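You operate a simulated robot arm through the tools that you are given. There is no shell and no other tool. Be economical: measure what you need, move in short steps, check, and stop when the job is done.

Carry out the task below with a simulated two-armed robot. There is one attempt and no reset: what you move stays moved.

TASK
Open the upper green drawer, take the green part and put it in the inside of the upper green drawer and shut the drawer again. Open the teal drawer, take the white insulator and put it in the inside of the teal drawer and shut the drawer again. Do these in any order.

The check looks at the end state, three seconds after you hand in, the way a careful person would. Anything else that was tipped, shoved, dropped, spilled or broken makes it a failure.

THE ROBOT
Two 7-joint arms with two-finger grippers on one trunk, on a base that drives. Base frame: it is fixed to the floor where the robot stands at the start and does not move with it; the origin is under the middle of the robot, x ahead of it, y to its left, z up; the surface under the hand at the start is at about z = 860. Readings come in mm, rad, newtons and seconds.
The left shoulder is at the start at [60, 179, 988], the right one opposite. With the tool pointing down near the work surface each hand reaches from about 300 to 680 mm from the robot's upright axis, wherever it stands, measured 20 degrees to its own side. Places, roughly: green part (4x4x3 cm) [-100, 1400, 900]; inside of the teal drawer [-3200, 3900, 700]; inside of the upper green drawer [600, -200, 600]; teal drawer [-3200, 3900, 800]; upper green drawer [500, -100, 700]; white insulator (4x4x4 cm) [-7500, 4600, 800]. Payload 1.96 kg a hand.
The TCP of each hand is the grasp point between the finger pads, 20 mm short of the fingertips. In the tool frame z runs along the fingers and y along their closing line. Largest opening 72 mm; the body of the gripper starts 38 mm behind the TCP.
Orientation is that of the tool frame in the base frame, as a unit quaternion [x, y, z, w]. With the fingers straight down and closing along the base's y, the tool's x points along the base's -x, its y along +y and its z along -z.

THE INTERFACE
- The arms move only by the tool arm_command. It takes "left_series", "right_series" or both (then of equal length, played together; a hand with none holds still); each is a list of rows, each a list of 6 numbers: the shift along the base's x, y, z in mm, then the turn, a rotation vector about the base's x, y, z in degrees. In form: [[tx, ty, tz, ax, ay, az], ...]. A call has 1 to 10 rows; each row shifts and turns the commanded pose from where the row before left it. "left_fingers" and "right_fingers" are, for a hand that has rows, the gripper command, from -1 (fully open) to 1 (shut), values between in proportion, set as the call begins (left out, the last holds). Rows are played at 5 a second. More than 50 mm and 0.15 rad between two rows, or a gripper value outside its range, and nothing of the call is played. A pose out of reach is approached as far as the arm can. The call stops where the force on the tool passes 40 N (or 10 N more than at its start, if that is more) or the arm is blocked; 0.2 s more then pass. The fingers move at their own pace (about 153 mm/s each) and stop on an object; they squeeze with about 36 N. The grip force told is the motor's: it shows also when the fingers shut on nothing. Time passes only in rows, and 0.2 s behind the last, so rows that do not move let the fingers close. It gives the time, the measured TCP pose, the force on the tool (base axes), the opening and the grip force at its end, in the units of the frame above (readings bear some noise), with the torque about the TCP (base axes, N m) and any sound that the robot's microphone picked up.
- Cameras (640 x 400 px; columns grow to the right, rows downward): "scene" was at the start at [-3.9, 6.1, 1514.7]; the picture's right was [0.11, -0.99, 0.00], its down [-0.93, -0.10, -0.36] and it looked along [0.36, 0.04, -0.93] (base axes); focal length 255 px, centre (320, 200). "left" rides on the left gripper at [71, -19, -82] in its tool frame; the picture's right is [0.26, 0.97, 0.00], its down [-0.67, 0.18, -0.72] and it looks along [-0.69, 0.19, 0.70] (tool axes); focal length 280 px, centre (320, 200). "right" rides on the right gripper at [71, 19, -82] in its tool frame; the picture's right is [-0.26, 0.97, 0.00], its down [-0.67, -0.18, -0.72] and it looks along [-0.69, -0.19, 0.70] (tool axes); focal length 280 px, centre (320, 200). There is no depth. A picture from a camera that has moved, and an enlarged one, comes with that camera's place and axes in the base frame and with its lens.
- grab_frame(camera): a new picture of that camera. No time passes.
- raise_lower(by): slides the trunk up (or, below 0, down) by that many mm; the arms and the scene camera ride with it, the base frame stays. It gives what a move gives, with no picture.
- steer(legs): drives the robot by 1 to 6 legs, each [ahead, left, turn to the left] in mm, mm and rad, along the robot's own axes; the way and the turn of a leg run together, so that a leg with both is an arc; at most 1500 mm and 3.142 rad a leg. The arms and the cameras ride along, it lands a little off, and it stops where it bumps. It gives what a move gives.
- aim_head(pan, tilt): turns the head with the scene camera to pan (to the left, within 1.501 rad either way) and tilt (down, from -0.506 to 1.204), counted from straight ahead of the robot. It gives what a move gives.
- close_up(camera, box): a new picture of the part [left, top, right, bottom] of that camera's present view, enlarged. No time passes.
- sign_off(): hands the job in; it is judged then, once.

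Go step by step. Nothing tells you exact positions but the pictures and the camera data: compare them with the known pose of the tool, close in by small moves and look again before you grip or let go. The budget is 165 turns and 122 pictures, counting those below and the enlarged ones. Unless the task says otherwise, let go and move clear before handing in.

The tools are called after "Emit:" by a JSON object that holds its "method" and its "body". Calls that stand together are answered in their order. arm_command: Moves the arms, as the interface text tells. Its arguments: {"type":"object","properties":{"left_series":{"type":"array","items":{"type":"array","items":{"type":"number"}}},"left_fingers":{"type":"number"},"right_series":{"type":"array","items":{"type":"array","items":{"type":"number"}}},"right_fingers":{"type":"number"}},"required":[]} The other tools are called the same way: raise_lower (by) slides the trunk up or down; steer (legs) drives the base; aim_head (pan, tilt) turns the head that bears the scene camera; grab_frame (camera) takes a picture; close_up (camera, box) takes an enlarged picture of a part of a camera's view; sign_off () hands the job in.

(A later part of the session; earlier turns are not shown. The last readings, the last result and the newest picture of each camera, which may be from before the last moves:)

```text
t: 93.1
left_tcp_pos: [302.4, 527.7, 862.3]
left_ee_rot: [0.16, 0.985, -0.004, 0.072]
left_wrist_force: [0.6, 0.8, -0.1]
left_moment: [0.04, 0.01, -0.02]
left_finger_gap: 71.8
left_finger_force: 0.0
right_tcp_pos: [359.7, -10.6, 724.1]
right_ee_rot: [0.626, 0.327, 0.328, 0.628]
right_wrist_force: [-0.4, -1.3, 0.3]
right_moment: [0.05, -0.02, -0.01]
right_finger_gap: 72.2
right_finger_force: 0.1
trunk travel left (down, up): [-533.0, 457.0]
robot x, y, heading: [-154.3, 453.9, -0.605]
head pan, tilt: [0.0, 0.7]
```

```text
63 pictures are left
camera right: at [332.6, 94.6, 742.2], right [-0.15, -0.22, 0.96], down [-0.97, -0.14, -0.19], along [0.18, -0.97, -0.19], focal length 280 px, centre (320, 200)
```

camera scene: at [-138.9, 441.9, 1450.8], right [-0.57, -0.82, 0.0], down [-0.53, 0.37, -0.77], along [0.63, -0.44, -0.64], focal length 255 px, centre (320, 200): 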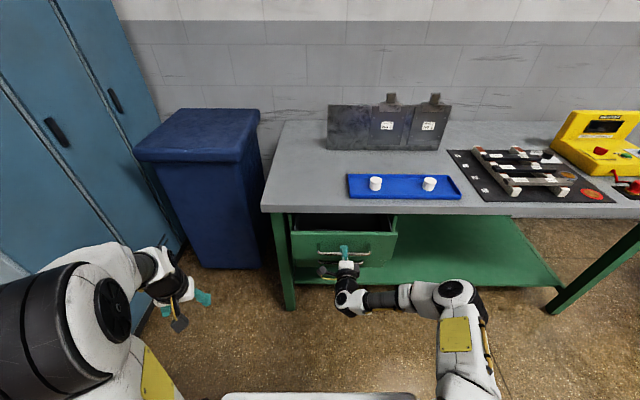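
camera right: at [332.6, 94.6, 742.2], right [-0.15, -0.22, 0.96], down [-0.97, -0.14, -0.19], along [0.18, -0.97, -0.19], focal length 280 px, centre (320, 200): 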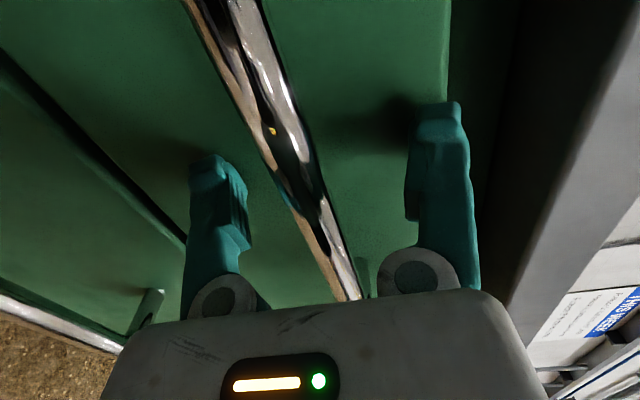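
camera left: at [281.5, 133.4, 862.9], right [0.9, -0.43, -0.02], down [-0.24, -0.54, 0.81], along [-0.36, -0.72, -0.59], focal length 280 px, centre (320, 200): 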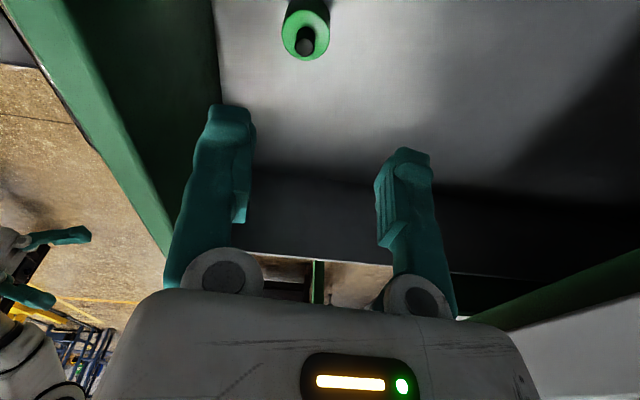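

Emit:
{"method": "arm_command", "body": {"right_series": [[-24.6, 17.2, 0, 0, 0, 0], [-24.6, 17.2, 0, 0, 0, 0], [-24.6, 17.2, 0, 0, 0, 0], [-24.6, 17.2, 0, 0, 0, 0], [-24.6, 17.2, 0, 0, 0, 0], [-24.6, 17.2, 0, 0, 0, 0], [-24.6, 17.2, 0, 0, 0, 0], [-24.6, 17.2, 0, 0, 0, 0], [-24.6, 17.2, 0, 0, 0, 0]]}}

Emit:
{"method": "steer", "body": {"legs": [[-450, 0, 0]]}}

Emit:
{"method": "close_up", "body": {"camera": "scene", "box": [220, 130, 460, 280]}}

```text
t: 95.1
left_tcp_pos: [301.7, 528.6, 863.1]
left_ee_rot: [0.159, 0.985, -0.004, 0.072]
left_wrist_force: [0.9, -0.3, -0.1]
left_moment: [0.02, 0.0, 0.0]
left_finger_gap: 72.1
left_finger_force: 0.2
right_tcp_pos: [137.7, 146.0, 724.7]
right_ee_rot: [0.626, 0.326, 0.33, 0.627]
right_wrist_force: [0.3, -0.3, 0.1]
right_moment: [-0.02, -0.01, -0.02]
right_finger_gap: 72.1
right_finger_force: 0.0
trunk travel left (down, up): [-533.0, 457.0]
robot x, y, heading: [-157.4, 453.8, -0.6]
head pan, tilt: [0.0, 0.7]
```

```text
t: 97.8
left_tcp_pos: [-67.7, 783.3, 863.1]
left_ee_rot: [0.16, 0.984, -0.004, 0.073]
left_wrist_force: [-0.1, -0.4, 0.3]
left_moment: [-0.04, 0.0, -0.02]
left_finger_gap: 72.1
left_finger_force: 0.2
right_tcp_pos: [-232.1, 403.1, 724.8]
right_ee_rot: [0.627, 0.325, 0.329, 0.627]
right_wrist_force: [-0.3, 0.7, 0.6]
right_moment: [0.03, -0.01, 0.03]
right_finger_gap: 71.8
right_finger_force: 0.0
trunk travel left (down, up): [-533.0, 457.0]
robot x, y, heading: [-525.5, 712.8, -0.607]
head pan, tilt: [0.0, 0.7]
```

```text
2.67 times, centred on (340, 205) of scene
camera zoom: at [-506.4, 695.7, 1450.7], right [-0.57, -0.82, 0.0], down [-0.53, 0.37, -0.77], along [0.63, -0.44, -0.64], focal length 681 px, centre (267, 187)
```

zoom: 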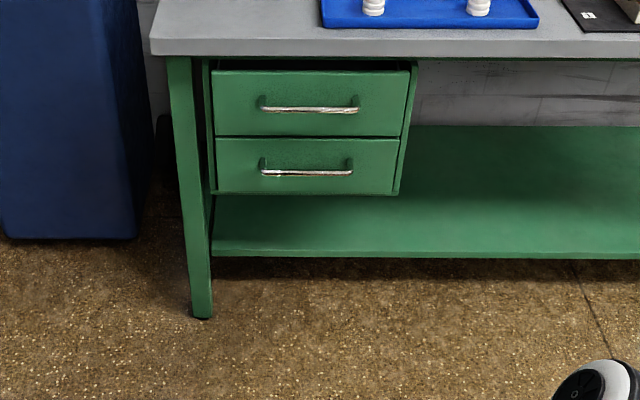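

The upper drawer is shut with the part inside. Now I'll move away from the benches, turn toward the teal drawer's direction and look at the room.

Emit:
{"method": "steer", "body": {"legs": [[0, -250, 0], [0, 0, 2.9]]}}

Emit:
{"method": "aim_head", "body": {"pan": 0.0, "tilt": 0.3}}

Emit:
{"method": "grab_frame", "body": {"camera": "scene"}}

```text
t: 106.3
left_tcp_pos: [-1132.7, 560.2, 861.4]
left_ee_rot: [0.952, -0.296, -0.071, -0.013]
left_wrist_force: [0.2, 0.0, 0.7]
left_moment: [-0.02, 0.01, 0.02]
left_finger_gap: 72.1
left_finger_force: 0.1
right_tcp_pos: [-868.6, 882.0, 721.5]
right_ee_rot: [-0.233, 0.666, 0.667, -0.237]
right_wrist_force: [-1.1, 0.0, -0.3]
right_moment: [0.02, 0.01, -0.03]
right_finger_gap: 72.0
right_finger_force: 0.0
trunk travel left (down, up): [-533.0, 457.0]
robot x, y, heading: [-673.4, 503.6, 2.258]
head pan, tilt: [0.0, 0.7]
```

```text
t: 107.2
left_tcp_pos: [-1133.6, 560.6, 862.8]
left_ee_rot: [0.952, -0.296, -0.071, -0.013]
left_wrist_force: [0.0, 0.0, -0.8]
left_moment: [0.01, 0.0, -0.02]
left_finger_gap: 71.9
left_finger_force: 0.0
right_tcp_pos: [-866.6, 881.7, 724.3]
right_ee_rot: [-0.233, 0.666, 0.668, -0.238]
right_wrist_force: [0.6, 0.1, -0.1]
right_moment: [-0.01, 0.0, -0.03]
right_finger_gap: 72.1
right_finger_force: 0.0
trunk travel left (down, up): [-533.0, 457.0]
robot x, y, heading: [-668.8, 502.6, 2.253]
head pan, tilt: [0.0, 0.3]
```

```text
61 pictures are left
camera scene: at [-691.3, 530.5, 1486.8], right [0.78, 0.63, 0.0], down [0.19, -0.23, -0.95], along [-0.6, 0.74, -0.3], focal length 255 px, centre (320, 200)
```

scene: 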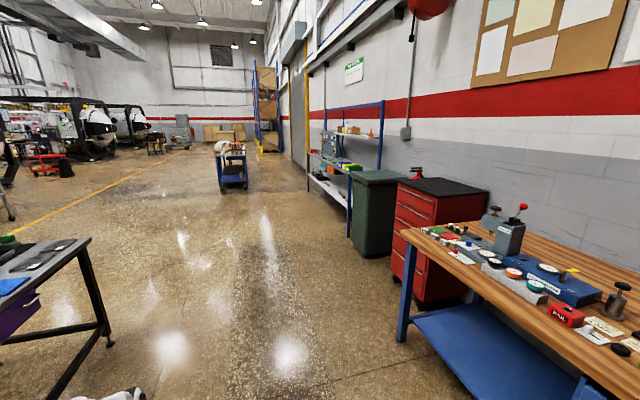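

The way ahead along the wall looks free. I'll zoom on the shelf/cart area where the teal drawer and insulator should be.

Emit:
{"method": "close_up", "body": {"camera": "scene", "box": [190, 100, 400, 232]}}

```text
3.03 times, centred on (295, 166) of scene
camera zoom: at [-691.3, 530.5, 1486.8], right [0.78, 0.63, 0.0], down [0.19, -0.23, -0.95], along [-0.6, 0.74, -0.3], focal length 774 px, centre (396, 303)
```

zoom: 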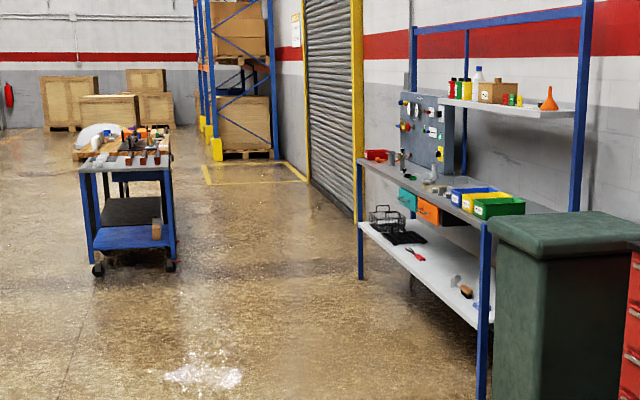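

I see a bench with a teal and an orange drawer, and beyond it a cart that should hold the insulator. I'll fetch the insulator first: drive toward the cart along the clear floor.

Emit:
{"method": "steer", "body": {"legs": [[0, 0, 0.34], [1500, 0, 0], [1500, 0, 0]]}}

Emit:
{"method": "grab_frame", "body": {"camera": "scene"}}

```text
t: 122.9
left_tcp_pos: [-3728.2, 1968.8, 862.3]
left_ee_rot: [0.989, -0.127, -0.072, 0.0]
left_wrist_force: [0.3, -0.1, -0.2]
left_moment: [0.0, -0.01, 0.0]
left_finger_gap: 72.1
left_finger_force: 0.0
right_tcp_pos: [-3587.0, 2361.0, 723.6]
right_ee_rot: [-0.346, 0.615, 0.616, -0.349]
right_wrist_force: [-0.6, 0.4, 0.4]
right_moment: [0.03, 0.0, 0.04]
right_finger_gap: 72.2
right_finger_force: 0.0
trunk travel left (down, up): [-533.0, 457.0]
robot x, y, heading: [-3268.0, 2070.2, 2.601]
head pan, tilt: [0.0, 0.3]
```

```text
59 pictures are left
camera scene: at [-3301.7, 2091.0, 1486.8], right [0.52, 0.86, 0.0], down [0.25, -0.15, -0.96], along [-0.82, 0.49, -0.3], focal length 255 px, centre (320, 200)
```

scene: 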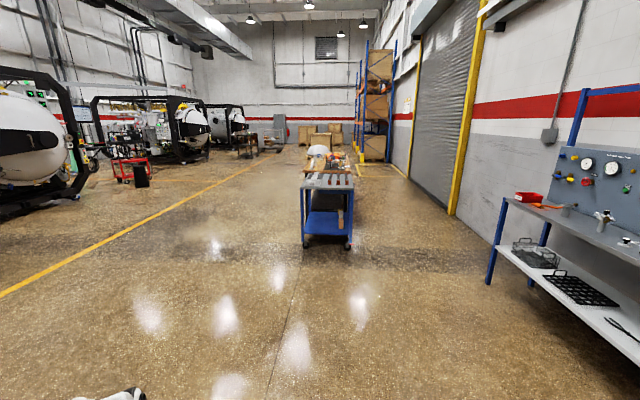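

Emit:
{"method": "close_up", "body": {"camera": "scene", "box": [270, 120, 390, 260]}}

```text
2.86 times, centred on (330, 190) of scene
camera zoom: at [-3301.7, 2091.0, 1486.8], right [0.52, 0.86, 0.0], down [0.25, -0.15, -0.96], along [-0.82, 0.49, -0.3], focal length 730 px, centre (291, 229)
```

zoom: 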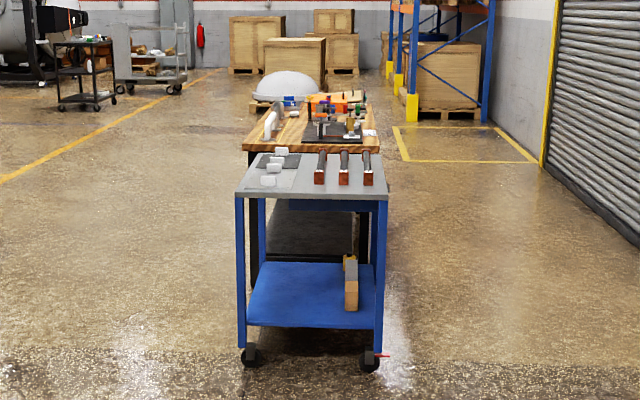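

The insulator should be on the wooden bench behind the blue cart, nearer its left side. I'll drive round the left side of the cart with a wide berth.

Emit:
{"method": "steer", "body": {"legs": [[0, 0, 0.32], [1500, 0, 0], [1450, 0, 0], [0, 0, -0.75]]}}

Emit:
{"method": "grab_frame", "body": {"camera": "scene"}}

```text
t: 140.1
left_tcp_pos: [-6591.1, 2861.3, 862.7]
left_ee_rot: [0.936, -0.346, -0.07, -0.017]
left_wrist_force: [0.2, -0.6, -0.4]
left_moment: [0.0, 0.0, 0.02]
left_finger_gap: 71.9
left_finger_force: 0.1
right_tcp_pos: [-6294.8, 3152.8, 724.1]
right_ee_rot: [-0.199, 0.678, 0.679, -0.202]
right_wrist_force: [-0.6, 0.6, -0.1]
right_moment: [-0.02, -0.06, 0.0]
right_finger_gap: 72.0
right_finger_force: 0.0
trunk travel left (down, up): [-533.0, 457.0]
robot x, y, heading: [-6136.9, 2759.6, 2.145]
head pan, tilt: [0.0, 0.3]
```

```text
57 pictures are left
camera scene: at [-6154.6, 2785.0, 1486.8], right [0.84, 0.55, 0.0], down [0.16, -0.25, -0.96], along [-0.52, 0.8, -0.3], focal length 255 px, centre (320, 200)
```

scene: 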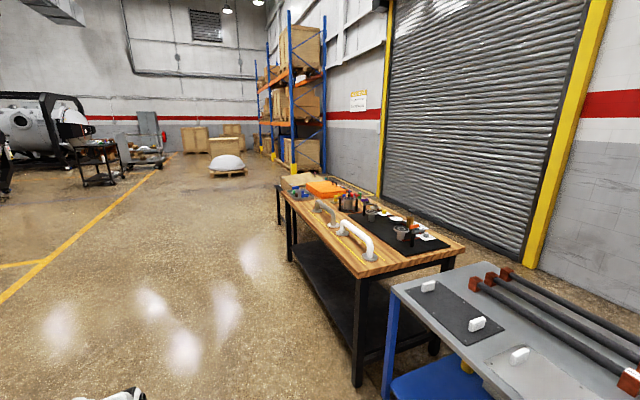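

Emit:
{"method": "close_up", "body": {"camera": "scene", "box": [260, 150, 480, 300]}}

```text
2.67 times, centred on (370, 225) of scene
camera zoom: at [-6154.6, 2785.0, 1486.8], right [0.84, 0.55, 0.0], down [0.16, -0.25, -0.96], along [-0.52, 0.8, -0.3], focal length 681 px, centre (187, 133)
```

zoom: 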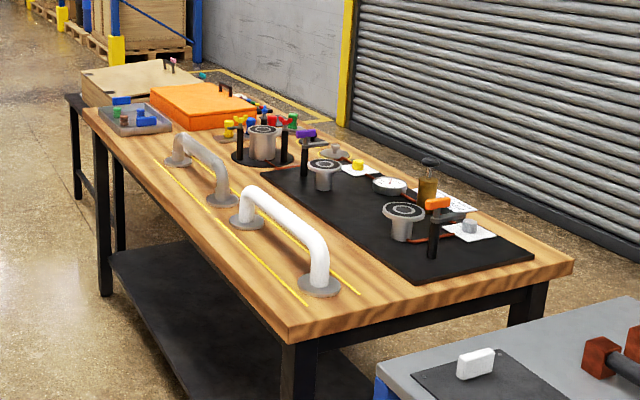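

Emit:
{"method": "close_up", "body": {"camera": "scene", "box": [272, 160, 372, 222]}}

```text
6.40 times, centred on (322, 191) of scene
camera zoom: at [-6154.6, 2785.0, 1486.8], right [0.84, 0.55, 0.0], down [0.16, -0.25, -0.96], along [-0.52, 0.8, -0.3], focal length 1634 px, centre (307, 258)
```

zoom: 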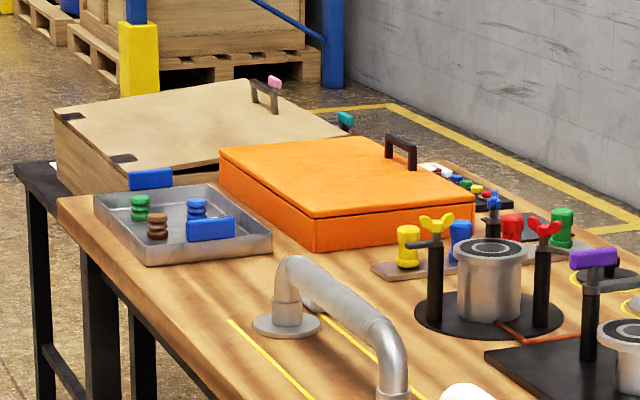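

The tray near (-7530, 4570) holds ribbed insulators; the white one is probably hidden behind its handle. I'll drive along the bench's left side and face it.

Emit:
{"method": "steer", "body": {"legs": [[0, 0, 0.496], [1020, 0, 0], [1020, 0, 0], [0, 0, -1.7]]}}

Emit:
{"method": "aim_head", "body": {"pan": 0.1, "tilt": 0.6}}

Emit:
{"method": "grab_frame", "body": {"camera": "scene"}}

```text
t: 155.7
left_tcp_pos: [-8003.6, 4182.2, 862.7]
left_ee_rot: [-0.584, 0.809, 0.048, 0.053]
left_wrist_force: [0.4, -0.4, 1.0]
left_moment: [0.01, -0.02, 0.01]
left_finger_gap: 72.0
left_finger_force: 0.0
right_tcp_pos: [-7622.2, 4018.6, 723.6]
right_ee_rot: [0.213, 0.673, 0.676, 0.211]
right_wrist_force: [-0.2, 0.8, 0.9]
right_moment: [0.01, 0.03, 0.01]
right_finger_gap: 72.1
right_finger_force: 0.0
trunk travel left (down, up): [-533.0, 457.0]
robot x, y, heading: [-7933.0, 3721.7, 0.963]
head pan, tilt: [0.0, 0.3]
```

```text
t: 156.5
left_tcp_pos: [-8003.2, 4183.1, 863.3]
left_ee_rot: [-0.584, 0.809, 0.048, 0.054]
left_wrist_force: [-0.2, -0.1, -0.1]
left_moment: [0.0, 0.0, 0.02]
left_finger_gap: 71.9
left_finger_force: 0.1
right_tcp_pos: [-7622.1, 4017.0, 724.2]
right_ee_rot: [0.214, 0.673, 0.676, 0.211]
right_wrist_force: [-0.2, 0.0, 0.8]
right_moment: [0.03, 0.01, -0.02]
right_finger_gap: 72.4
right_finger_force: 0.0
trunk travel left (down, up): [-533.0, 457.0]
robot x, y, heading: [-7931.0, 3721.9, 0.963]
head pan, tilt: [0.099, 0.6]
```

```text
54 pictures are left
camera scene: at [-7919.4, 3750.6, 1459.4], right [0.87, -0.49, 0.0], down [-0.27, -0.49, -0.83], along [0.4, 0.72, -0.56], focal length 255 px, centre (320, 200)
```

scene: 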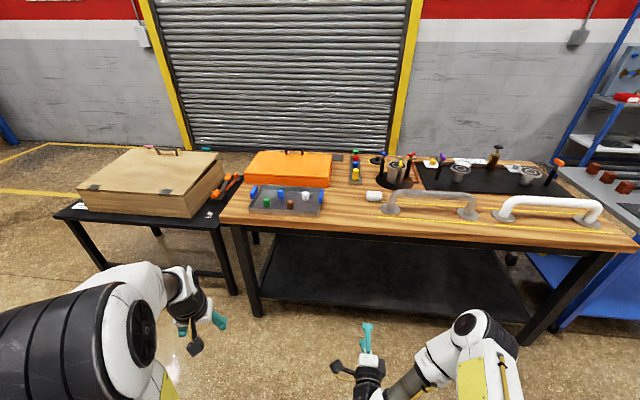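

Emit:
{"method": "close_up", "body": {"camera": "scene", "box": [220, 165, 340, 240]}}

```text
5.33 times, centred on (280, 202) of scene
camera zoom: at [-7919.4, 3750.6, 1459.4], right [0.87, -0.49, 0.0], down [-0.27, -0.49, -0.83], along [0.4, 0.72, -0.56], focal length 1362 px, centre (533, 187)
```

zoom: 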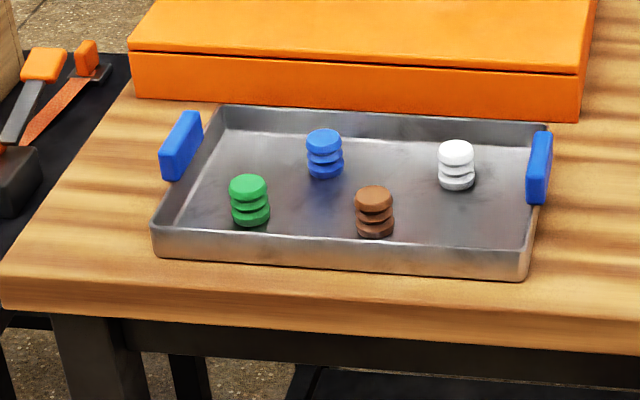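

The white insulator is in the tray at about (-7526, 4585, 850). I'll tuck the right hand, raise the trunk, square the left hand and drive in.

Emit:
{"method": "arm_command", "body": {"right_series": [[-9, -39, 0, 0, 0, 0], [-9, -39, 0, 0, 0, 0], [-9, -39, 0, 0, 0, 0], [-9, -39, 0, 0, 0, 0]], "left_series": [[0, 0, 0, 0, 0, -8], [0, 0, 0, 0, 0, -8], [0, 0, 0, 0, 0, 0], [0, 0, 0, 0, 0, 0]], "left_fingers": -0.4}}

Emit:
{"method": "raise_lower", "body": {"by": 120}}

Emit:
{"method": "steer", "body": {"legs": [[365, 0, 0]]}}

Emit:
{"method": "grab_frame", "body": {"camera": "scene"}}

Emit:
{"method": "grab_frame", "body": {"camera": "left"}}

```text
t: 157.5
left_tcp_pos: [-8003.7, 4182.5, 862.6]
left_ee_rot: [-0.465, 0.882, 0.04, 0.06]
left_wrist_force: [0.1, -0.4, -0.6]
left_moment: [0.0, 0.0, -0.01]
left_finger_gap: 50.6
left_finger_force: 0.1
right_tcp_pos: [-7660.8, 3861.7, 723.9]
right_ee_rot: [0.213, 0.674, 0.675, 0.21]
right_wrist_force: [0.5, -0.1, 0.8]
right_moment: [0.0, 0.05, -0.02]
right_finger_gap: 71.9
right_finger_force: 0.0
trunk travel left (down, up): [-533.0, 457.0]
robot x, y, heading: [-7927.5, 3722.4, 0.964]
head pan, tilt: [0.099, 0.6]
```

```text
t: 159.0
left_tcp_pos: [-8003.0, 4181.5, 982.4]
left_ee_rot: [-0.466, 0.882, 0.04, 0.059]
left_wrist_force: [0.1, -0.4, 0.0]
left_moment: [-0.02, 0.0, -0.03]
left_finger_gap: 50.6
left_finger_force: 0.1
right_tcp_pos: [-7660.6, 3862.4, 843.4]
right_ee_rot: [0.213, 0.673, 0.676, 0.211]
right_wrist_force: [0.0, 0.5, 0.2]
right_moment: [0.02, 0.0, -0.02]
right_finger_gap: 71.9
right_finger_force: 0.0
trunk travel left (down, up): [-653.0, 337.0]
robot x, y, heading: [-7927.2, 3722.4, 0.962]
head pan, tilt: [0.099, 0.6]
```

```text
t: 161.4
left_tcp_pos: [-7798.1, 4481.9, 982.6]
left_ee_rot: [-0.469, 0.881, 0.04, 0.059]
left_wrist_force: [-0.4, 0.3, -0.6]
left_moment: [0.01, 0.02, 0.0]
left_finger_gap: 50.4
left_finger_force: 0.0
right_tcp_pos: [-7453.6, 4163.7, 843.2]
right_ee_rot: [0.212, 0.674, 0.676, 0.209]
right_wrist_force: [0.0, 0.1, 0.2]
right_moment: [-0.01, -0.02, 0.01]
right_finger_gap: 72.1
right_finger_force: 0.1
trunk travel left (down, up): [-653.0, 337.0]
robot x, y, heading: [-7723.9, 4019.9, 0.971]
head pan, tilt: [0.099, 0.6]
```

```text
52 pictures are left
camera scene: at [-7711.9, 4051.0, 1579.3], right [0.88, -0.48, 0.0], down [-0.27, -0.5, -0.82], along [0.4, 0.72, -0.57], focal length 255 px, centre (320, 200)
```

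scene: 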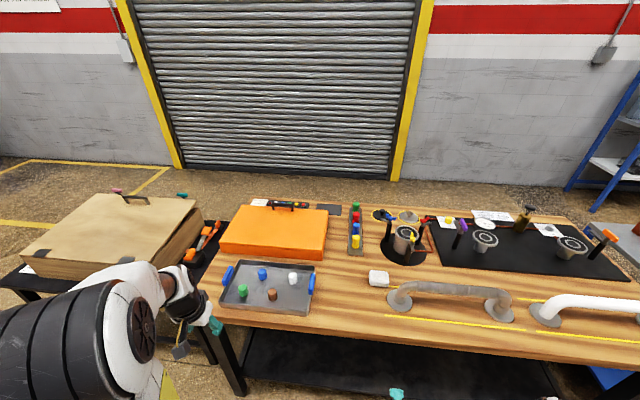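

```text
51 pictures are left
camera left: at [-7826.7, 4403.6, 1052.4], right [-0.95, 0.33, -0.02], down [0.18, 0.57, 0.81], along [0.27, 0.76, -0.59], focal length 280 px, centre (320, 200)
```

left: 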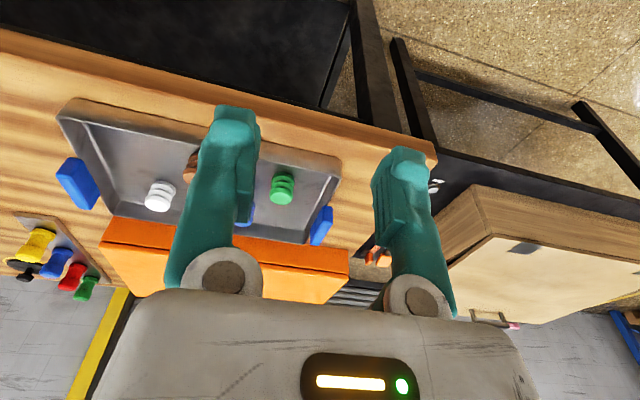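

Triangulating: insulator about (-7507, 4621, 822). I'll creep 40 mm closer and move the left hand near above it.

Emit:
{"method": "steer", "body": {"legs": [[40, 0, 0]]}}

Emit:
{"method": "arm_command", "body": {"left_series": [[38, 14, -9, 0, 0, 0], [38, 14, -9, 0, 0, 0], [38, 14, -9, 0, 0, 0], [38, 14, -9, 0, 0, 0], [38, 14, -9, 0, 0, 0], [38, 14, -9, 0, 0, 0]]}}

Emit:
{"method": "grab_frame", "body": {"camera": "left"}}

Emit:
{"method": "close_up", "body": {"camera": "scene", "box": [200, 230, 360, 330]}}

```text
t: 162.2
left_tcp_pos: [-7775.0, 4515.8, 981.8]
left_ee_rot: [-0.468, 0.881, 0.04, 0.058]
left_wrist_force: [-0.1, 0.1, 0.0]
left_moment: [-0.01, 0.05, -0.02]
left_finger_gap: 50.3
left_finger_force: 0.0
right_tcp_pos: [-7430.2, 4194.9, 843.4]
right_ee_rot: [0.212, 0.674, 0.676, 0.209]
right_wrist_force: [0.0, 0.6, 0.6]
right_moment: [0.0, 0.0, -0.04]
right_finger_gap: 71.9
right_finger_force: 0.0
trunk travel left (down, up): [-653.0, 337.0]
robot x, y, heading: [-7696.2, 4055.0, 0.971]
head pan, tilt: [0.099, 0.6]
```

```text
t: 163.7
left_tcp_pos: [-7546.2, 4599.5, 927.1]
left_ee_rot: [-0.468, 0.881, 0.041, 0.059]
left_wrist_force: [0.3, -0.2, 0.2]
left_moment: [0.01, 0.0, 0.02]
left_finger_gap: 50.5
left_finger_force: 0.0
right_tcp_pos: [-7431.5, 4196.8, 842.4]
right_ee_rot: [0.211, 0.674, 0.677, 0.209]
right_wrist_force: [-0.8, 0.2, 0.4]
right_moment: [0.0, 0.03, 0.0]
right_finger_gap: 72.0
right_finger_force: 0.0
trunk travel left (down, up): [-653.0, 337.0]
robot x, y, heading: [-7696.5, 4055.6, 0.97]
head pan, tilt: [0.099, 0.6]
```

```text
50 pictures are left
camera left: at [-7574.1, 4520.5, 997.4], right [-0.95, 0.32, -0.02], down [0.17, 0.57, 0.81], along [0.27, 0.76, -0.59], focal length 280 px, centre (320, 200)
```

left: 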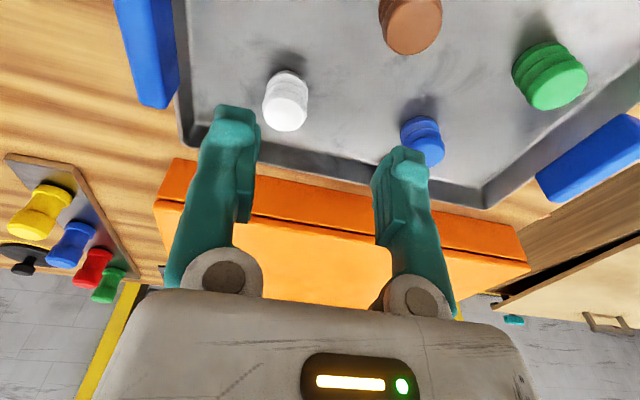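

```text
4.00 times, centred on (280, 280) of scene
camera zoom: at [-7688.5, 4083.9, 1579.3], right [0.88, -0.48, 0.0], down [-0.27, -0.5, -0.82], along [0.4, 0.72, -0.57], focal length 1022 px, centre (480, -120)
```

zoom: 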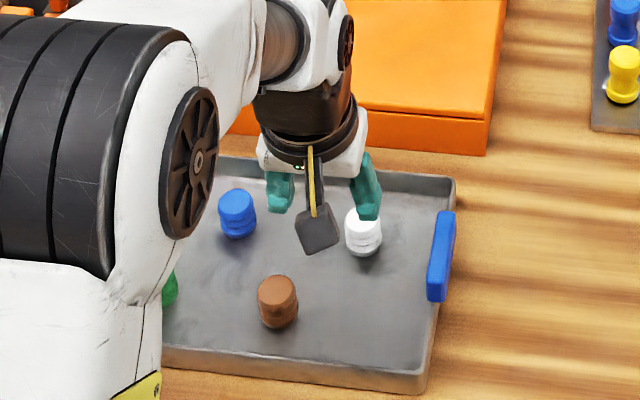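

Both views agree: (-7507, 4623, 822). Moving over it and descending half-way.

Emit:
{"method": "arm_command", "body": {"left_series": [[19.5, 11.8, 0, 0, 0, 0], [19.5, 11.8, 0, 0, 0, 0], [0, 0, -20, 0, 0, 0], [0, 0, -20, 0, 0, 0], [0, 0, -10, 0, 0, 0]]}}

Emit:
{"method": "grab_frame", "body": {"camera": "left"}}

```text
t: 164.8
left_tcp_pos: [-7508.2, 4623.2, 878.8]
left_ee_rot: [-0.468, 0.881, 0.041, 0.059]
left_wrist_force: [-0.4, -0.4, -0.4]
left_moment: [-0.04, -0.02, 0.02]
left_finger_gap: 50.3
left_finger_force: 0.0
right_tcp_pos: [-7431.8, 4194.7, 844.1]
right_ee_rot: [0.212, 0.673, 0.677, 0.21]
right_wrist_force: [0.0, 0.3, 0.1]
right_moment: [0.01, 0.01, -0.01]
right_finger_gap: 72.0
right_finger_force: 0.0
trunk travel left (down, up): [-653.0, 337.0]
robot x, y, heading: [-7698.2, 4054.6, 0.971]
head pan, tilt: [0.099, 0.6]
```

```text
48 pictures are left
camera left: at [-7537.5, 4544.2, 948.9], right [-0.95, 0.32, -0.02], down [0.17, 0.56, 0.81], along [0.28, 0.76, -0.59], focal length 280 px, centre (320, 200)
```

left: 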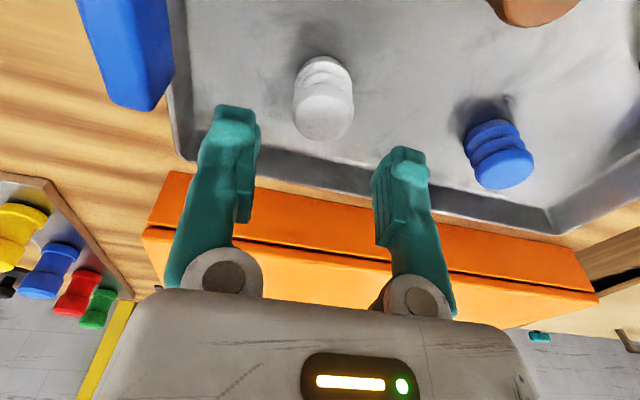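

Centered. Descending to grip height.

Emit:
{"method": "arm_command", "body": {"left_series": [[0, 0, -18, 0, 0, 0], [0, 0, -15, 0, 0, 0], [0, 0, -10, 0, 0, 0], [0, 0, -5, 0, 0, 0]]}}

Emit:
{"method": "grab_frame", "body": {"camera": "left"}}

```text
t: 165.8
left_tcp_pos: [-7508.4, 4622.9, 831.2]
left_ee_rot: [-0.468, 0.881, 0.041, 0.059]
left_wrist_force: [-0.3, -1.1, 0.4]
left_moment: [-0.03, -0.03, -0.02]
left_finger_gap: 50.4
left_finger_force: 0.0
right_tcp_pos: [-7431.6, 4195.8, 843.8]
right_ee_rot: [0.212, 0.674, 0.676, 0.209]
right_wrist_force: [-0.7, -0.2, 0.4]
right_moment: [-0.01, 0.0, -0.01]
right_finger_gap: 72.2
right_finger_force: 0.1
trunk travel left (down, up): [-653.0, 337.0]
robot x, y, heading: [-7698.3, 4054.2, 0.965]
head pan, tilt: [0.099, 0.6]
```

```text
47 pictures are left
camera left: at [-7537.1, 4543.6, 901.2], right [-0.95, 0.32, -0.02], down [0.17, 0.56, 0.81], along [0.28, 0.76, -0.59], focal length 280 px, centre (320, 200)
```

left: 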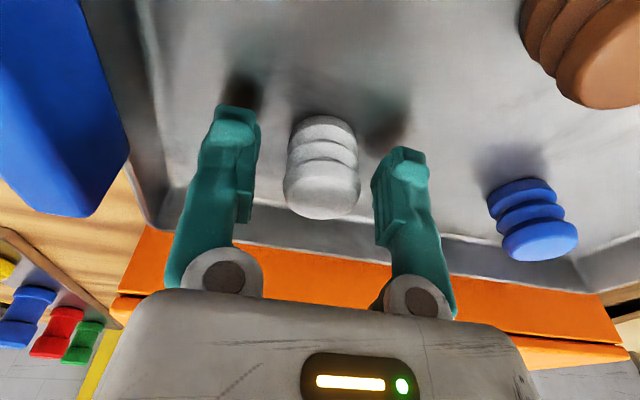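

Emit:
{"method": "arm_command", "body": {"left_series": [[0, 0, -5, 0, 0, 0]]}}

Emit:
{"method": "arm_command", "body": {"left_series": [[0, 0, 0, 0, 0, 0], [0, 0, 0, 0, 0, 0], [0, 0, 0, 0, 0, 0]], "left_fingers": 1}}

Emit:
{"method": "arm_command", "body": {"left_series": [[0, 0, 10, 0, 0, 0], [0, 0, 20, 0, 0, 0], [0, 0, 30, 0, 0, 0], [0, 0, 30, 0, 0, 0]]}}

Emit:
{"method": "grab_frame", "body": {"camera": "left"}}

```text
t: 166.2
left_tcp_pos: [-7508.5, 4621.9, 825.7]
left_ee_rot: [-0.468, 0.881, 0.04, 0.058]
left_wrist_force: [-0.6, 0.6, -0.1]
left_moment: [-0.05, -0.03, 0.02]
left_finger_gap: 50.6
left_finger_force: 0.2
right_tcp_pos: [-7431.2, 4196.3, 844.0]
right_ee_rot: [0.21, 0.674, 0.677, 0.209]
right_wrist_force: [0.2, 0.1, 0.2]
right_moment: [0.0, 0.0, -0.02]
right_finger_gap: 71.9
right_finger_force: 0.1
trunk travel left (down, up): [-653.0, 337.0]
robot x, y, heading: [-7698.3, 4052.3, 0.968]
head pan, tilt: [0.099, 0.6]
```

```text
t: 167.1
left_tcp_pos: [-7508.8, 4623.5, 826.7]
left_ee_rot: [-0.468, 0.881, 0.041, 0.059]
left_wrist_force: [0.0, 0.0, 0.0]
left_moment: [-0.01, 0.01, 0.02]
left_finger_gap: 30.1
left_finger_force: 35.9
right_tcp_pos: [-7429.8, 4195.3, 844.0]
right_ee_rot: [0.211, 0.674, 0.677, 0.209]
right_wrist_force: [-0.5, 0.3, 0.6]
right_moment: [0.02, 0.01, 0.04]
right_finger_gap: 71.9
right_finger_force: 0.0
trunk travel left (down, up): [-653.0, 337.0]
robot x, y, heading: [-7698.1, 4056.4, 0.962]
head pan, tilt: [0.099, 0.6]
```

```text
t: 168.1
left_tcp_pos: [-7507.9, 4623.5, 915.2]
left_ee_rot: [-0.468, 0.881, 0.04, 0.059]
left_wrist_force: [-0.4, 0.5, -0.3]
left_moment: [-0.01, 0.0, 0.0]
left_finger_gap: 30.2
left_finger_force: 36.0
right_tcp_pos: [-7431.0, 4194.7, 843.4]
right_ee_rot: [0.211, 0.674, 0.677, 0.209]
right_wrist_force: [0.4, 0.0, 0.0]
right_moment: [0.02, -0.02, -0.02]
right_finger_gap: 72.2
right_finger_force: 0.2
trunk travel left (down, up): [-653.0, 337.0]
robot x, y, heading: [-7701.3, 4055.9, 0.968]
head pan, tilt: [0.099, 0.6]
```

```text
46 pictures are left
camera left: at [-7537.5, 4543.6, 985.3], right [-0.95, 0.32, -0.02], down [0.18, 0.57, 0.81], along [0.27, 0.76, -0.59], focal length 280 px, centre (320, 200)
```

left: 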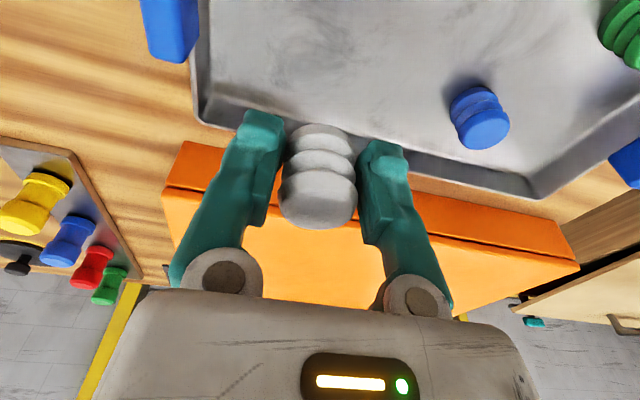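

Insulator gripped cleanly. Backing off, tucking the left arm, and driving back toward the teal drawer bench with wide clearance.

Emit:
{"method": "steer", "body": {"legs": [[-390, 0, 0]]}}

Emit:
{"method": "arm_command", "body": {"left_series": [[-33, -18, 8, 0, 0, 0], [-33, -18, 8, 0, 0, 0], [-33, -18, 8, 0, 0, 0], [-33, -18, 8, 0, 0, 0], [-33, -18, 8, 0, 0, 0], [-33, -18, 8, 0, 0, 0]]}}

Emit:
{"method": "steer", "body": {"legs": [[0, 0, -1.58], [1060, 0, 0], [1060, 0, 0], [0, 0, 0.8], [1150, 0, 0]]}}

Emit:
{"method": "aim_head", "body": {"pan": 0.4, "tilt": 0.3}}

Emit:
{"method": "grab_frame", "body": {"camera": "scene"}}

```text
t: 170.5
left_tcp_pos: [-7726.4, 4301.7, 915.0]
left_ee_rot: [-0.465, 0.883, 0.041, 0.06]
left_wrist_force: [-0.4, 0.5, -0.3]
left_moment: [0.02, -0.01, 0.0]
left_finger_gap: 30.4
left_finger_force: 35.9
right_tcp_pos: [-7651.9, 3874.4, 843.3]
right_ee_rot: [0.213, 0.673, 0.676, 0.212]
right_wrist_force: [0.9, 0.7, -0.3]
right_moment: [-0.01, -0.01, 0.0]
right_finger_gap: 71.9
right_finger_force: 0.1
trunk travel left (down, up): [-653.0, 337.0]
robot x, y, heading: [-7922.2, 3736.5, 0.967]
head pan, tilt: [0.099, 0.6]
```

```text
t: 171.9
left_tcp_pos: [-7925.9, 4193.8, 964.6]
left_ee_rot: [-0.464, 0.883, 0.041, 0.06]
left_wrist_force: [-0.2, 0.0, -0.6]
left_moment: [0.03, 0.0, -0.01]
left_finger_gap: 30.1
left_finger_force: 36.1
right_tcp_pos: [-7652.2, 3873.1, 843.7]
right_ee_rot: [0.213, 0.673, 0.676, 0.212]
right_wrist_force: [-1.8, 0.1, -0.6]
right_moment: [0.01, 0.01, 0.0]
right_finger_gap: 71.9
right_finger_force: 0.1
trunk travel left (down, up): [-653.0, 337.0]
robot x, y, heading: [-7920.6, 3730.3, 0.965]
head pan, tilt: [0.099, 0.6]
```

```text
t: 193.7
left_tcp_pos: [-4750.7, 2971.8, 964.6]
left_ee_rot: [-0.074, 0.995, 0.013, 0.07]
left_wrist_force: [0.0, -0.4, -1.2]
left_moment: [-0.01, -0.01, -0.04]
left_finger_gap: 30.3
left_finger_force: 36.5
right_tcp_pos: [-4798.0, 2554.7, 843.0]
right_ee_rot: [0.464, 0.532, 0.536, 0.464]
right_wrist_force: [-0.3, -1.0, -0.2]
right_moment: [0.03, 0.02, 0.0]
right_finger_gap: 72.2
right_finger_force: 0.1
trunk travel left (down, up): [-653.0, 337.0]
robot x, y, heading: [-5085.4, 2652.6, 0.135]
head pan, tilt: [0.099, 0.6]
```

```text
t: 194.5
left_tcp_pos: [-4747.9, 2971.2, 964.0]
left_ee_rot: [-0.073, 0.995, 0.013, 0.069]
left_wrist_force: [-0.2, -1.2, -0.3]
left_moment: [0.0, 0.02, -0.01]
left_finger_gap: 30.3
left_finger_force: 36.3
right_tcp_pos: [-4798.9, 2553.4, 843.2]
right_ee_rot: [0.465, 0.531, 0.535, 0.464]
right_wrist_force: [0.2, -0.6, 0.3]
right_moment: [0.02, 0.05, 0.01]
right_finger_gap: 71.7
right_finger_force: 0.0
trunk travel left (down, up): [-653.0, 337.0]
robot x, y, heading: [-5080.5, 2657.1, 0.143]
head pan, tilt: [0.4, 0.3]
```

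```text
45 pictures are left
camera scene: at [-5061.7, 2694.8, 1606.8], right [0.51, -0.86, 0.0], down [-0.25, -0.15, -0.95], along [0.82, 0.49, -0.3], focal length 255 px, centre (320, 200)
```

scene: 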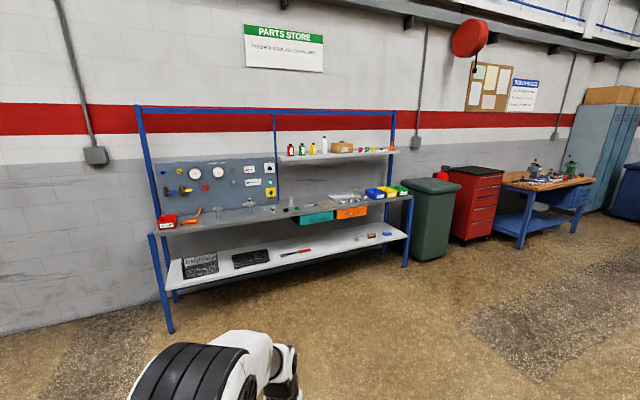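

The parts store bench has the teal drawer under its top, near (-3290, 3830). Driving to stand squarely about 1 m in front of it.

Emit:
{"method": "steer", "body": {"legs": [[0, 0, 0.15], [1262, 0, 0], [0, 0, 0.655]]}}

Emit:
{"method": "aim_head", "body": {"pan": 0.0, "tilt": 0.6}}

Emit:
{"method": "grab_frame", "body": {"camera": "scene"}}

```text
t: 203.2
left_tcp_pos: [-3882.3, 3476.2, 963.5]
left_ee_rot: [-0.464, 0.883, 0.04, 0.06]
left_wrist_force: [0.8, -0.4, 0.2]
left_moment: [0.0, -0.01, -0.02]
left_finger_gap: 30.4
left_finger_force: 35.7
right_tcp_pos: [-3612.3, 3153.6, 843.1]
right_ee_rot: [0.214, 0.673, 0.675, 0.213]
right_wrist_force: [0.2, 0.3, -0.3]
right_moment: [0.05, -0.02, 0.03]
right_finger_gap: 72.0
right_finger_force: 0.0
trunk travel left (down, up): [-653.0, 337.0]
robot x, y, heading: [-3883.2, 3013.6, 0.957]
head pan, tilt: [0.4, 0.3]
```

```text
t: 204.1
left_tcp_pos: [-3882.8, 3475.6, 963.2]
left_ee_rot: [-0.464, 0.883, 0.039, 0.059]
left_wrist_force: [0.6, -0.4, -0.1]
left_moment: [0.01, 0.01, 0.0]
left_finger_gap: 30.3
left_finger_force: 35.9
right_tcp_pos: [-3611.6, 3154.1, 844.3]
right_ee_rot: [0.215, 0.673, 0.675, 0.213]
right_wrist_force: [0.5, 0.3, -0.2]
right_moment: [0.02, 0.0, 0.0]
right_finger_gap: 72.1
right_finger_force: 0.0
trunk travel left (down, up): [-653.0, 337.0]
robot x, y, heading: [-3878.8, 3013.7, 0.955]
head pan, tilt: [0.0, 0.6]
```

```text
44 pictures are left
camera scene: at [-3864.3, 3039.4, 1579.4], right [0.82, -0.57, 0.0], down [-0.32, -0.46, -0.83], along [0.47, 0.68, -0.56], focal length 255 px, centre (320, 200)
```

scene: 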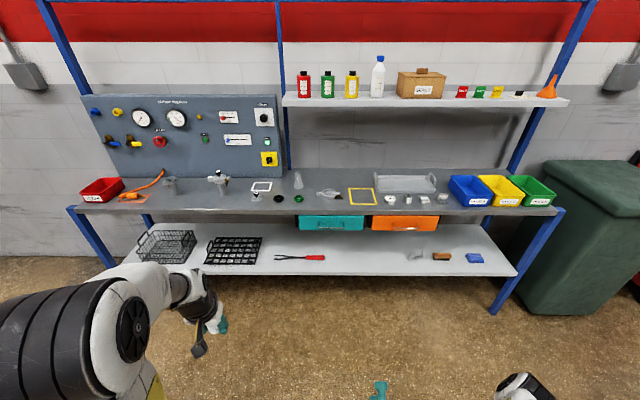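

Emit:
{"method": "close_up", "body": {"camera": "scene", "box": [260, 170, 460, 270]}}

Emit:
{"method": "raise_lower", "body": {"by": -110}}

Emit:
{"method": "close_up", "body": {"camera": "scene", "box": [260, 140, 420, 240]}}

```text
3.20 times, centred on (360, 220) of scene
camera zoom: at [-3864.3, 3039.4, 1579.4], right [0.82, -0.57, 0.0], down [-0.32, -0.46, -0.83], along [0.47, 0.68, -0.56], focal length 817 px, centre (192, 136)
```

zoom: 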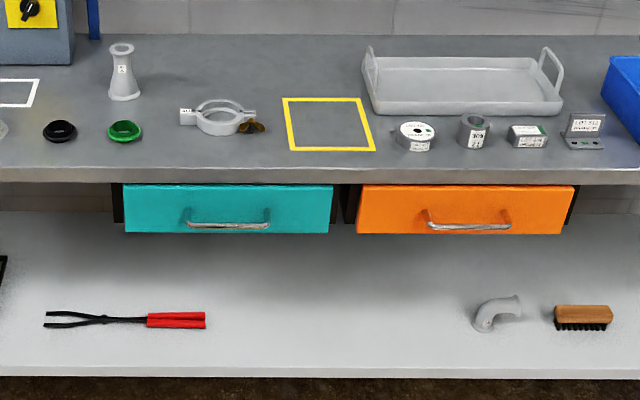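

```text
t: 205.5
left_tcp_pos: [-3882.9, 3475.6, 855.0]
left_ee_rot: [-0.462, 0.884, 0.04, 0.06]
left_wrist_force: [-0.3, 0.2, -1.1]
left_moment: [-0.01, 0.0, -0.01]
left_finger_gap: 30.2
left_finger_force: 36.1
right_tcp_pos: [-3613.0, 3154.0, 733.2]
right_ee_rot: [0.215, 0.672, 0.676, 0.214]
right_wrist_force: [-0.5, 0.0, 0.3]
right_moment: [-0.02, -0.01, 0.0]
right_finger_gap: 72.0
right_finger_force: 0.1
trunk travel left (down, up): [-543.0, 447.0]
robot x, y, heading: [-3878.3, 3015.2, 0.958]
head pan, tilt: [0.0, 0.6]
```

```text
4.00 times, centred on (340, 190) of scene
camera zoom: at [-3864.3, 3039.2, 1469.4], right [0.82, -0.58, 0.0], down [-0.32, -0.46, -0.83], along [0.47, 0.68, -0.56], focal length 1022 px, centre (240, 240)
```

zoom: 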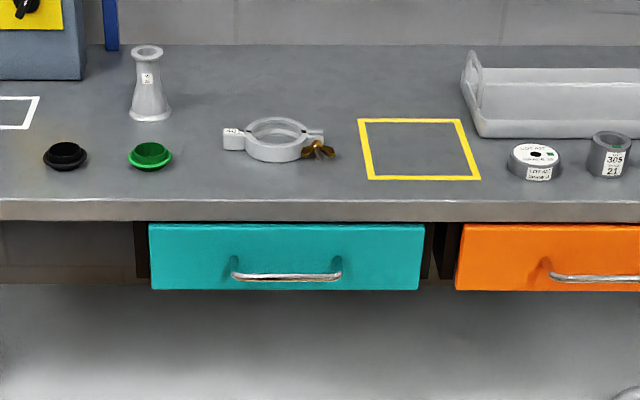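

Triangulated: teal handle bar near (-3297, 3760, 794). I'll raise the trunk 60 mm, drive 310 mm ahead, and bring the right hand to ~90 mm short of the bar.

Emit:
{"method": "raise_lower", "body": {"by": 60}}

Emit:
{"method": "steer", "body": {"legs": [[310, 38, 0]]}}

Emit:
{"method": "arm_command", "body": {"right_series": [[17, 37, 0, 0, 0, 0], [17, 37, 0, 0, 0, 0], [17, 37, 0, 0, 0, 0], [17, 37, 0, 0, 0, 0], [17, 37, 0, 0, 0, 0]]}}

Emit:
{"method": "grab_frame", "body": {"camera": "right"}}

Emit:
{"method": "close_up", "body": {"camera": "scene", "box": [260, 180, 500, 330]}}

```text
t: 206.5
left_tcp_pos: [-3883.1, 3475.7, 914.1]
left_ee_rot: [-0.463, 0.884, 0.04, 0.058]
left_wrist_force: [0.7, 0.0, -0.4]
left_moment: [0.0, 0.02, 0.01]
left_finger_gap: 30.2
left_finger_force: 36.1
right_tcp_pos: [-3611.9, 3153.2, 792.7]
right_ee_rot: [0.214, 0.672, 0.676, 0.212]
right_wrist_force: [1.2, 0.7, -0.2]
right_moment: [0.02, 0.0, 0.01]
right_finger_gap: 72.3
right_finger_force: 0.0
trunk travel left (down, up): [-603.0, 387.0]
robot x, y, heading: [-3882.6, 3017.6, 0.956]
head pan, tilt: [0.0, 0.6]
```

```text
t: 208.6
left_tcp_pos: [-3737.0, 3753.2, 915.3]
left_ee_rot: [-0.464, 0.883, 0.04, 0.06]
left_wrist_force: [0.2, 0.5, -0.5]
left_moment: [0.01, 0.01, -0.03]
left_finger_gap: 30.1
left_finger_force: 35.7
right_tcp_pos: [-3464.9, 3429.2, 793.0]
right_ee_rot: [0.214, 0.673, 0.675, 0.213]
right_wrist_force: [0.6, -0.6, 0.2]
right_moment: [0.0, -0.05, 0.0]
right_finger_gap: 72.1
right_finger_force: 0.0
trunk travel left (down, up): [-603.0, 387.0]
robot x, y, heading: [-3737.0, 3288.6, 0.959]
head pan, tilt: [0.0, 0.6]
```

```text
t: 209.8
left_tcp_pos: [-3736.3, 3751.7, 914.8]
left_ee_rot: [-0.464, 0.883, 0.039, 0.059]
left_wrist_force: [-0.1, 0.2, 0.1]
left_moment: [-0.02, -0.01, 0.01]
left_finger_gap: 30.4
left_finger_force: 36.2
right_tcp_pos: [-3377.3, 3615.3, 791.3]
right_ee_rot: [0.214, 0.673, 0.675, 0.213]
right_wrist_force: [-0.8, -0.8, 0.0]
right_moment: [0.03, 0.0, 0.02]
right_finger_gap: 72.0
right_finger_force: 0.1
trunk travel left (down, up): [-603.0, 387.0]
robot x, y, heading: [-3733.0, 3292.0, 0.962]
head pan, tilt: [0.0, 0.6]
```

```text
41 pictures are left
camera right: at [-3483.0, 3589.8, 809.7], right [0.22, -0.15, 0.96], down [0.14, -0.97, -0.19], along [0.97, 0.17, -0.19], focal length 280 px, centre (320, 200)
```

right: 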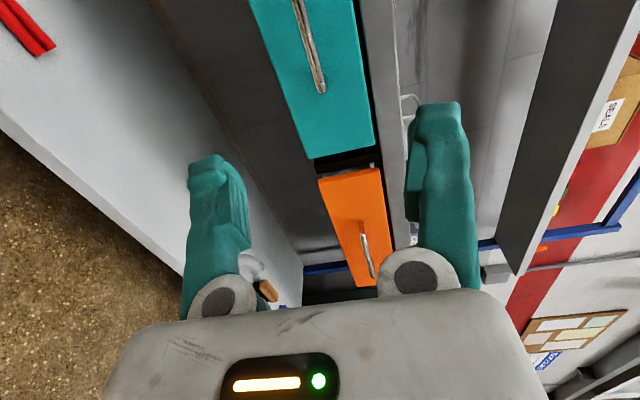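

```text
2.67 times, centred on (380, 255) of scene
camera zoom: at [-3716.9, 3315.5, 1529.3], right [0.82, -0.57, 0.0], down [-0.32, -0.46, -0.82], along [0.47, 0.68, -0.57], focal length 681 px, centre (160, 53)
```

zoom: 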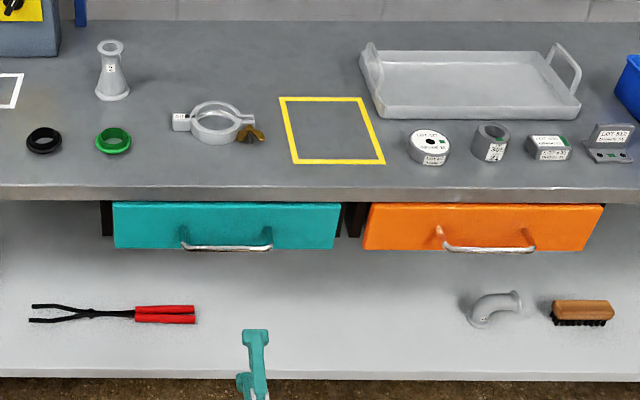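

Refined: handle at (-3291, 3767, 785). Aligning laterally and advancing 165 mm.

Emit:
{"method": "arm_command", "body": {"right_series": [[-13, 9.5, -7, 0, 0, 0], [22.9, 32.8, 0, 0, 0, 0], [22.9, 32.8, 0, 0, 0, 0], [22.9, 32.8, 0, 0, 0, 0], [14, 20, 0, 0, 0, 0], [10, 14, 0, 0, 0, 0]]}}

Emit:
{"method": "grab_frame", "body": {"camera": "right"}}

```text
t: 211.2
left_tcp_pos: [-3737.0, 3752.0, 914.5]
left_ee_rot: [-0.463, 0.884, 0.039, 0.059]
left_wrist_force: [-0.3, 0.9, -0.7]
left_moment: [-0.01, -0.01, 0.01]
left_finger_gap: 30.4
left_finger_force: 36.0
right_tcp_pos: [-3300.9, 3757.3, 786.6]
right_ee_rot: [0.214, 0.673, 0.675, 0.213]
right_wrist_force: [0.5, 0.2, -0.3]
right_moment: [-0.02, 0.0, 0.0]
right_finger_gap: 72.2
right_finger_force: 0.1
trunk travel left (down, up): [-603.0, 387.0]
robot x, y, heading: [-3731.0, 3293.1, 0.961]
head pan, tilt: [0.0, 0.6]
```

```text
39 pictures are left
camera right: at [-3405.8, 3731.5, 803.8], right [0.22, -0.16, 0.96], down [0.14, -0.97, -0.19], along [0.97, 0.17, -0.19], focal length 280 px, centre (320, 200)
```

right: 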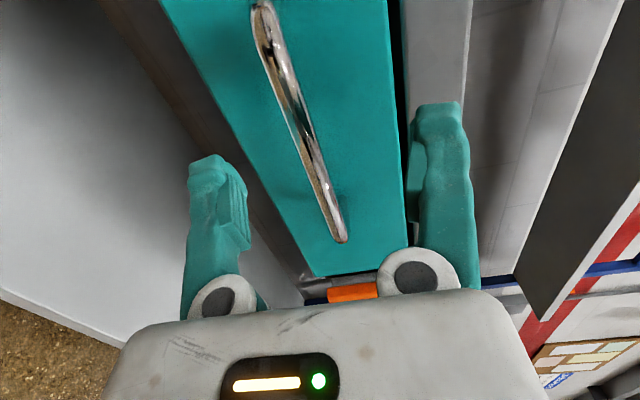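

The bar passes between the fingers at the TCP. Advance 5 mm, grip, and pull gently.

Emit:
{"method": "arm_command", "body": {"right_series": [[3, 4, 0, 0, 0, 0]]}}

Emit:
{"method": "arm_command", "body": {"right_series": [[0, 0, 0, 0, 0, 0], [0, 0, 0, 0, 0, 0], [0, 0, 0, 0, 0, 0]], "right_fingers": 1}}

Emit:
{"method": "arm_command", "body": {"right_series": [[-8, -11.5, 0, 0, 0, 0], [-11.5, -16.4, 0, 0, 0, 0], [-11.5, -16.4, 0, 0, 0, 0], [-11.5, -16.4, 0, 0, 0, 0]]}}

Emit:
{"method": "close_up", "body": {"camera": "scene", "box": [260, 180, 500, 330]}}

```text
t: 211.6
left_tcp_pos: [-3736.2, 3751.7, 914.1]
left_ee_rot: [-0.464, 0.883, 0.04, 0.059]
left_wrist_force: [0.0, 1.2, -0.7]
left_moment: [0.02, 0.0, 0.01]
left_finger_gap: 30.1
left_finger_force: 35.5
right_tcp_pos: [-3298.2, 3760.3, 786.0]
right_ee_rot: [0.214, 0.673, 0.676, 0.213]
right_wrist_force: [0.0, -0.6, -0.5]
right_moment: [0.01, 0.01, 0.0]
right_finger_gap: 71.9
right_finger_force: 0.1
trunk travel left (down, up): [-603.0, 387.0]
robot x, y, heading: [-3731.5, 3288.1, 0.959]
head pan, tilt: [0.0, 0.6]
```

```text
t: 212.4
left_tcp_pos: [-3735.3, 3752.6, 913.7]
left_ee_rot: [-0.464, 0.883, 0.039, 0.058]
left_wrist_force: [0.8, -0.5, -0.6]
left_moment: [0.03, 0.0, -0.02]
left_finger_gap: 30.1
left_finger_force: 35.3
right_tcp_pos: [-3297.8, 3759.7, 781.7]
right_ee_rot: [0.214, 0.675, 0.674, 0.212]
right_wrist_force: [0.0, -0.1, -21.2]
right_moment: [-0.39, -0.15, -0.03]
right_finger_gap: 9.3
right_finger_force: 37.1
trunk travel left (down, up): [-603.0, 387.0]
robot x, y, heading: [-3735.8, 3289.5, 0.959]
head pan, tilt: [0.0, 0.6]
```

```text
t: 213.4
left_tcp_pos: [-3734.6, 3754.6, 912.8]
left_ee_rot: [-0.464, 0.883, 0.039, 0.057]
left_wrist_force: [0.0, 0.0, -0.1]
left_moment: [-0.01, -0.04, -0.01]
left_finger_gap: 30.1
left_finger_force: 36.1
right_tcp_pos: [-3339.7, 3701.9, 781.3]
right_ee_rot: [0.214, 0.676, 0.673, 0.211]
right_wrist_force: [-6.3, 2.4, -34.7]
right_moment: [-0.53, -0.07, -0.27]
right_finger_gap: 9.1
right_finger_force: 36.2
trunk travel left (down, up): [-603.0, 387.0]
robot x, y, heading: [-3732.7, 3291.2, 0.959]
head pan, tilt: [0.0, 0.6]
```

```text
2.67 times, centred on (380, 255) of scene
camera zoom: at [-3714.6, 3319.2, 1529.0], right [0.82, -0.57, 0.0], down [-0.33, -0.47, -0.82], along [0.47, 0.67, -0.57], focal length 681 px, centre (160, 53)
```

zoom: 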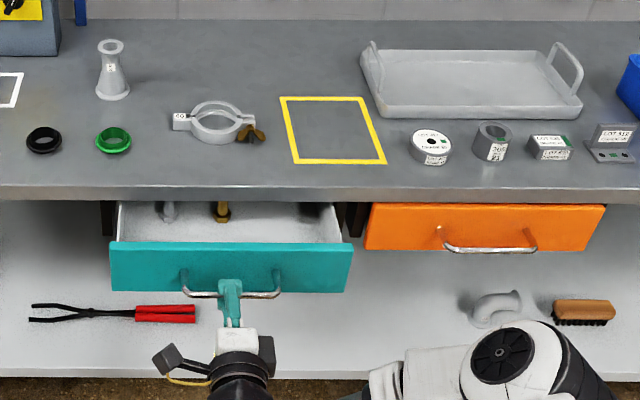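

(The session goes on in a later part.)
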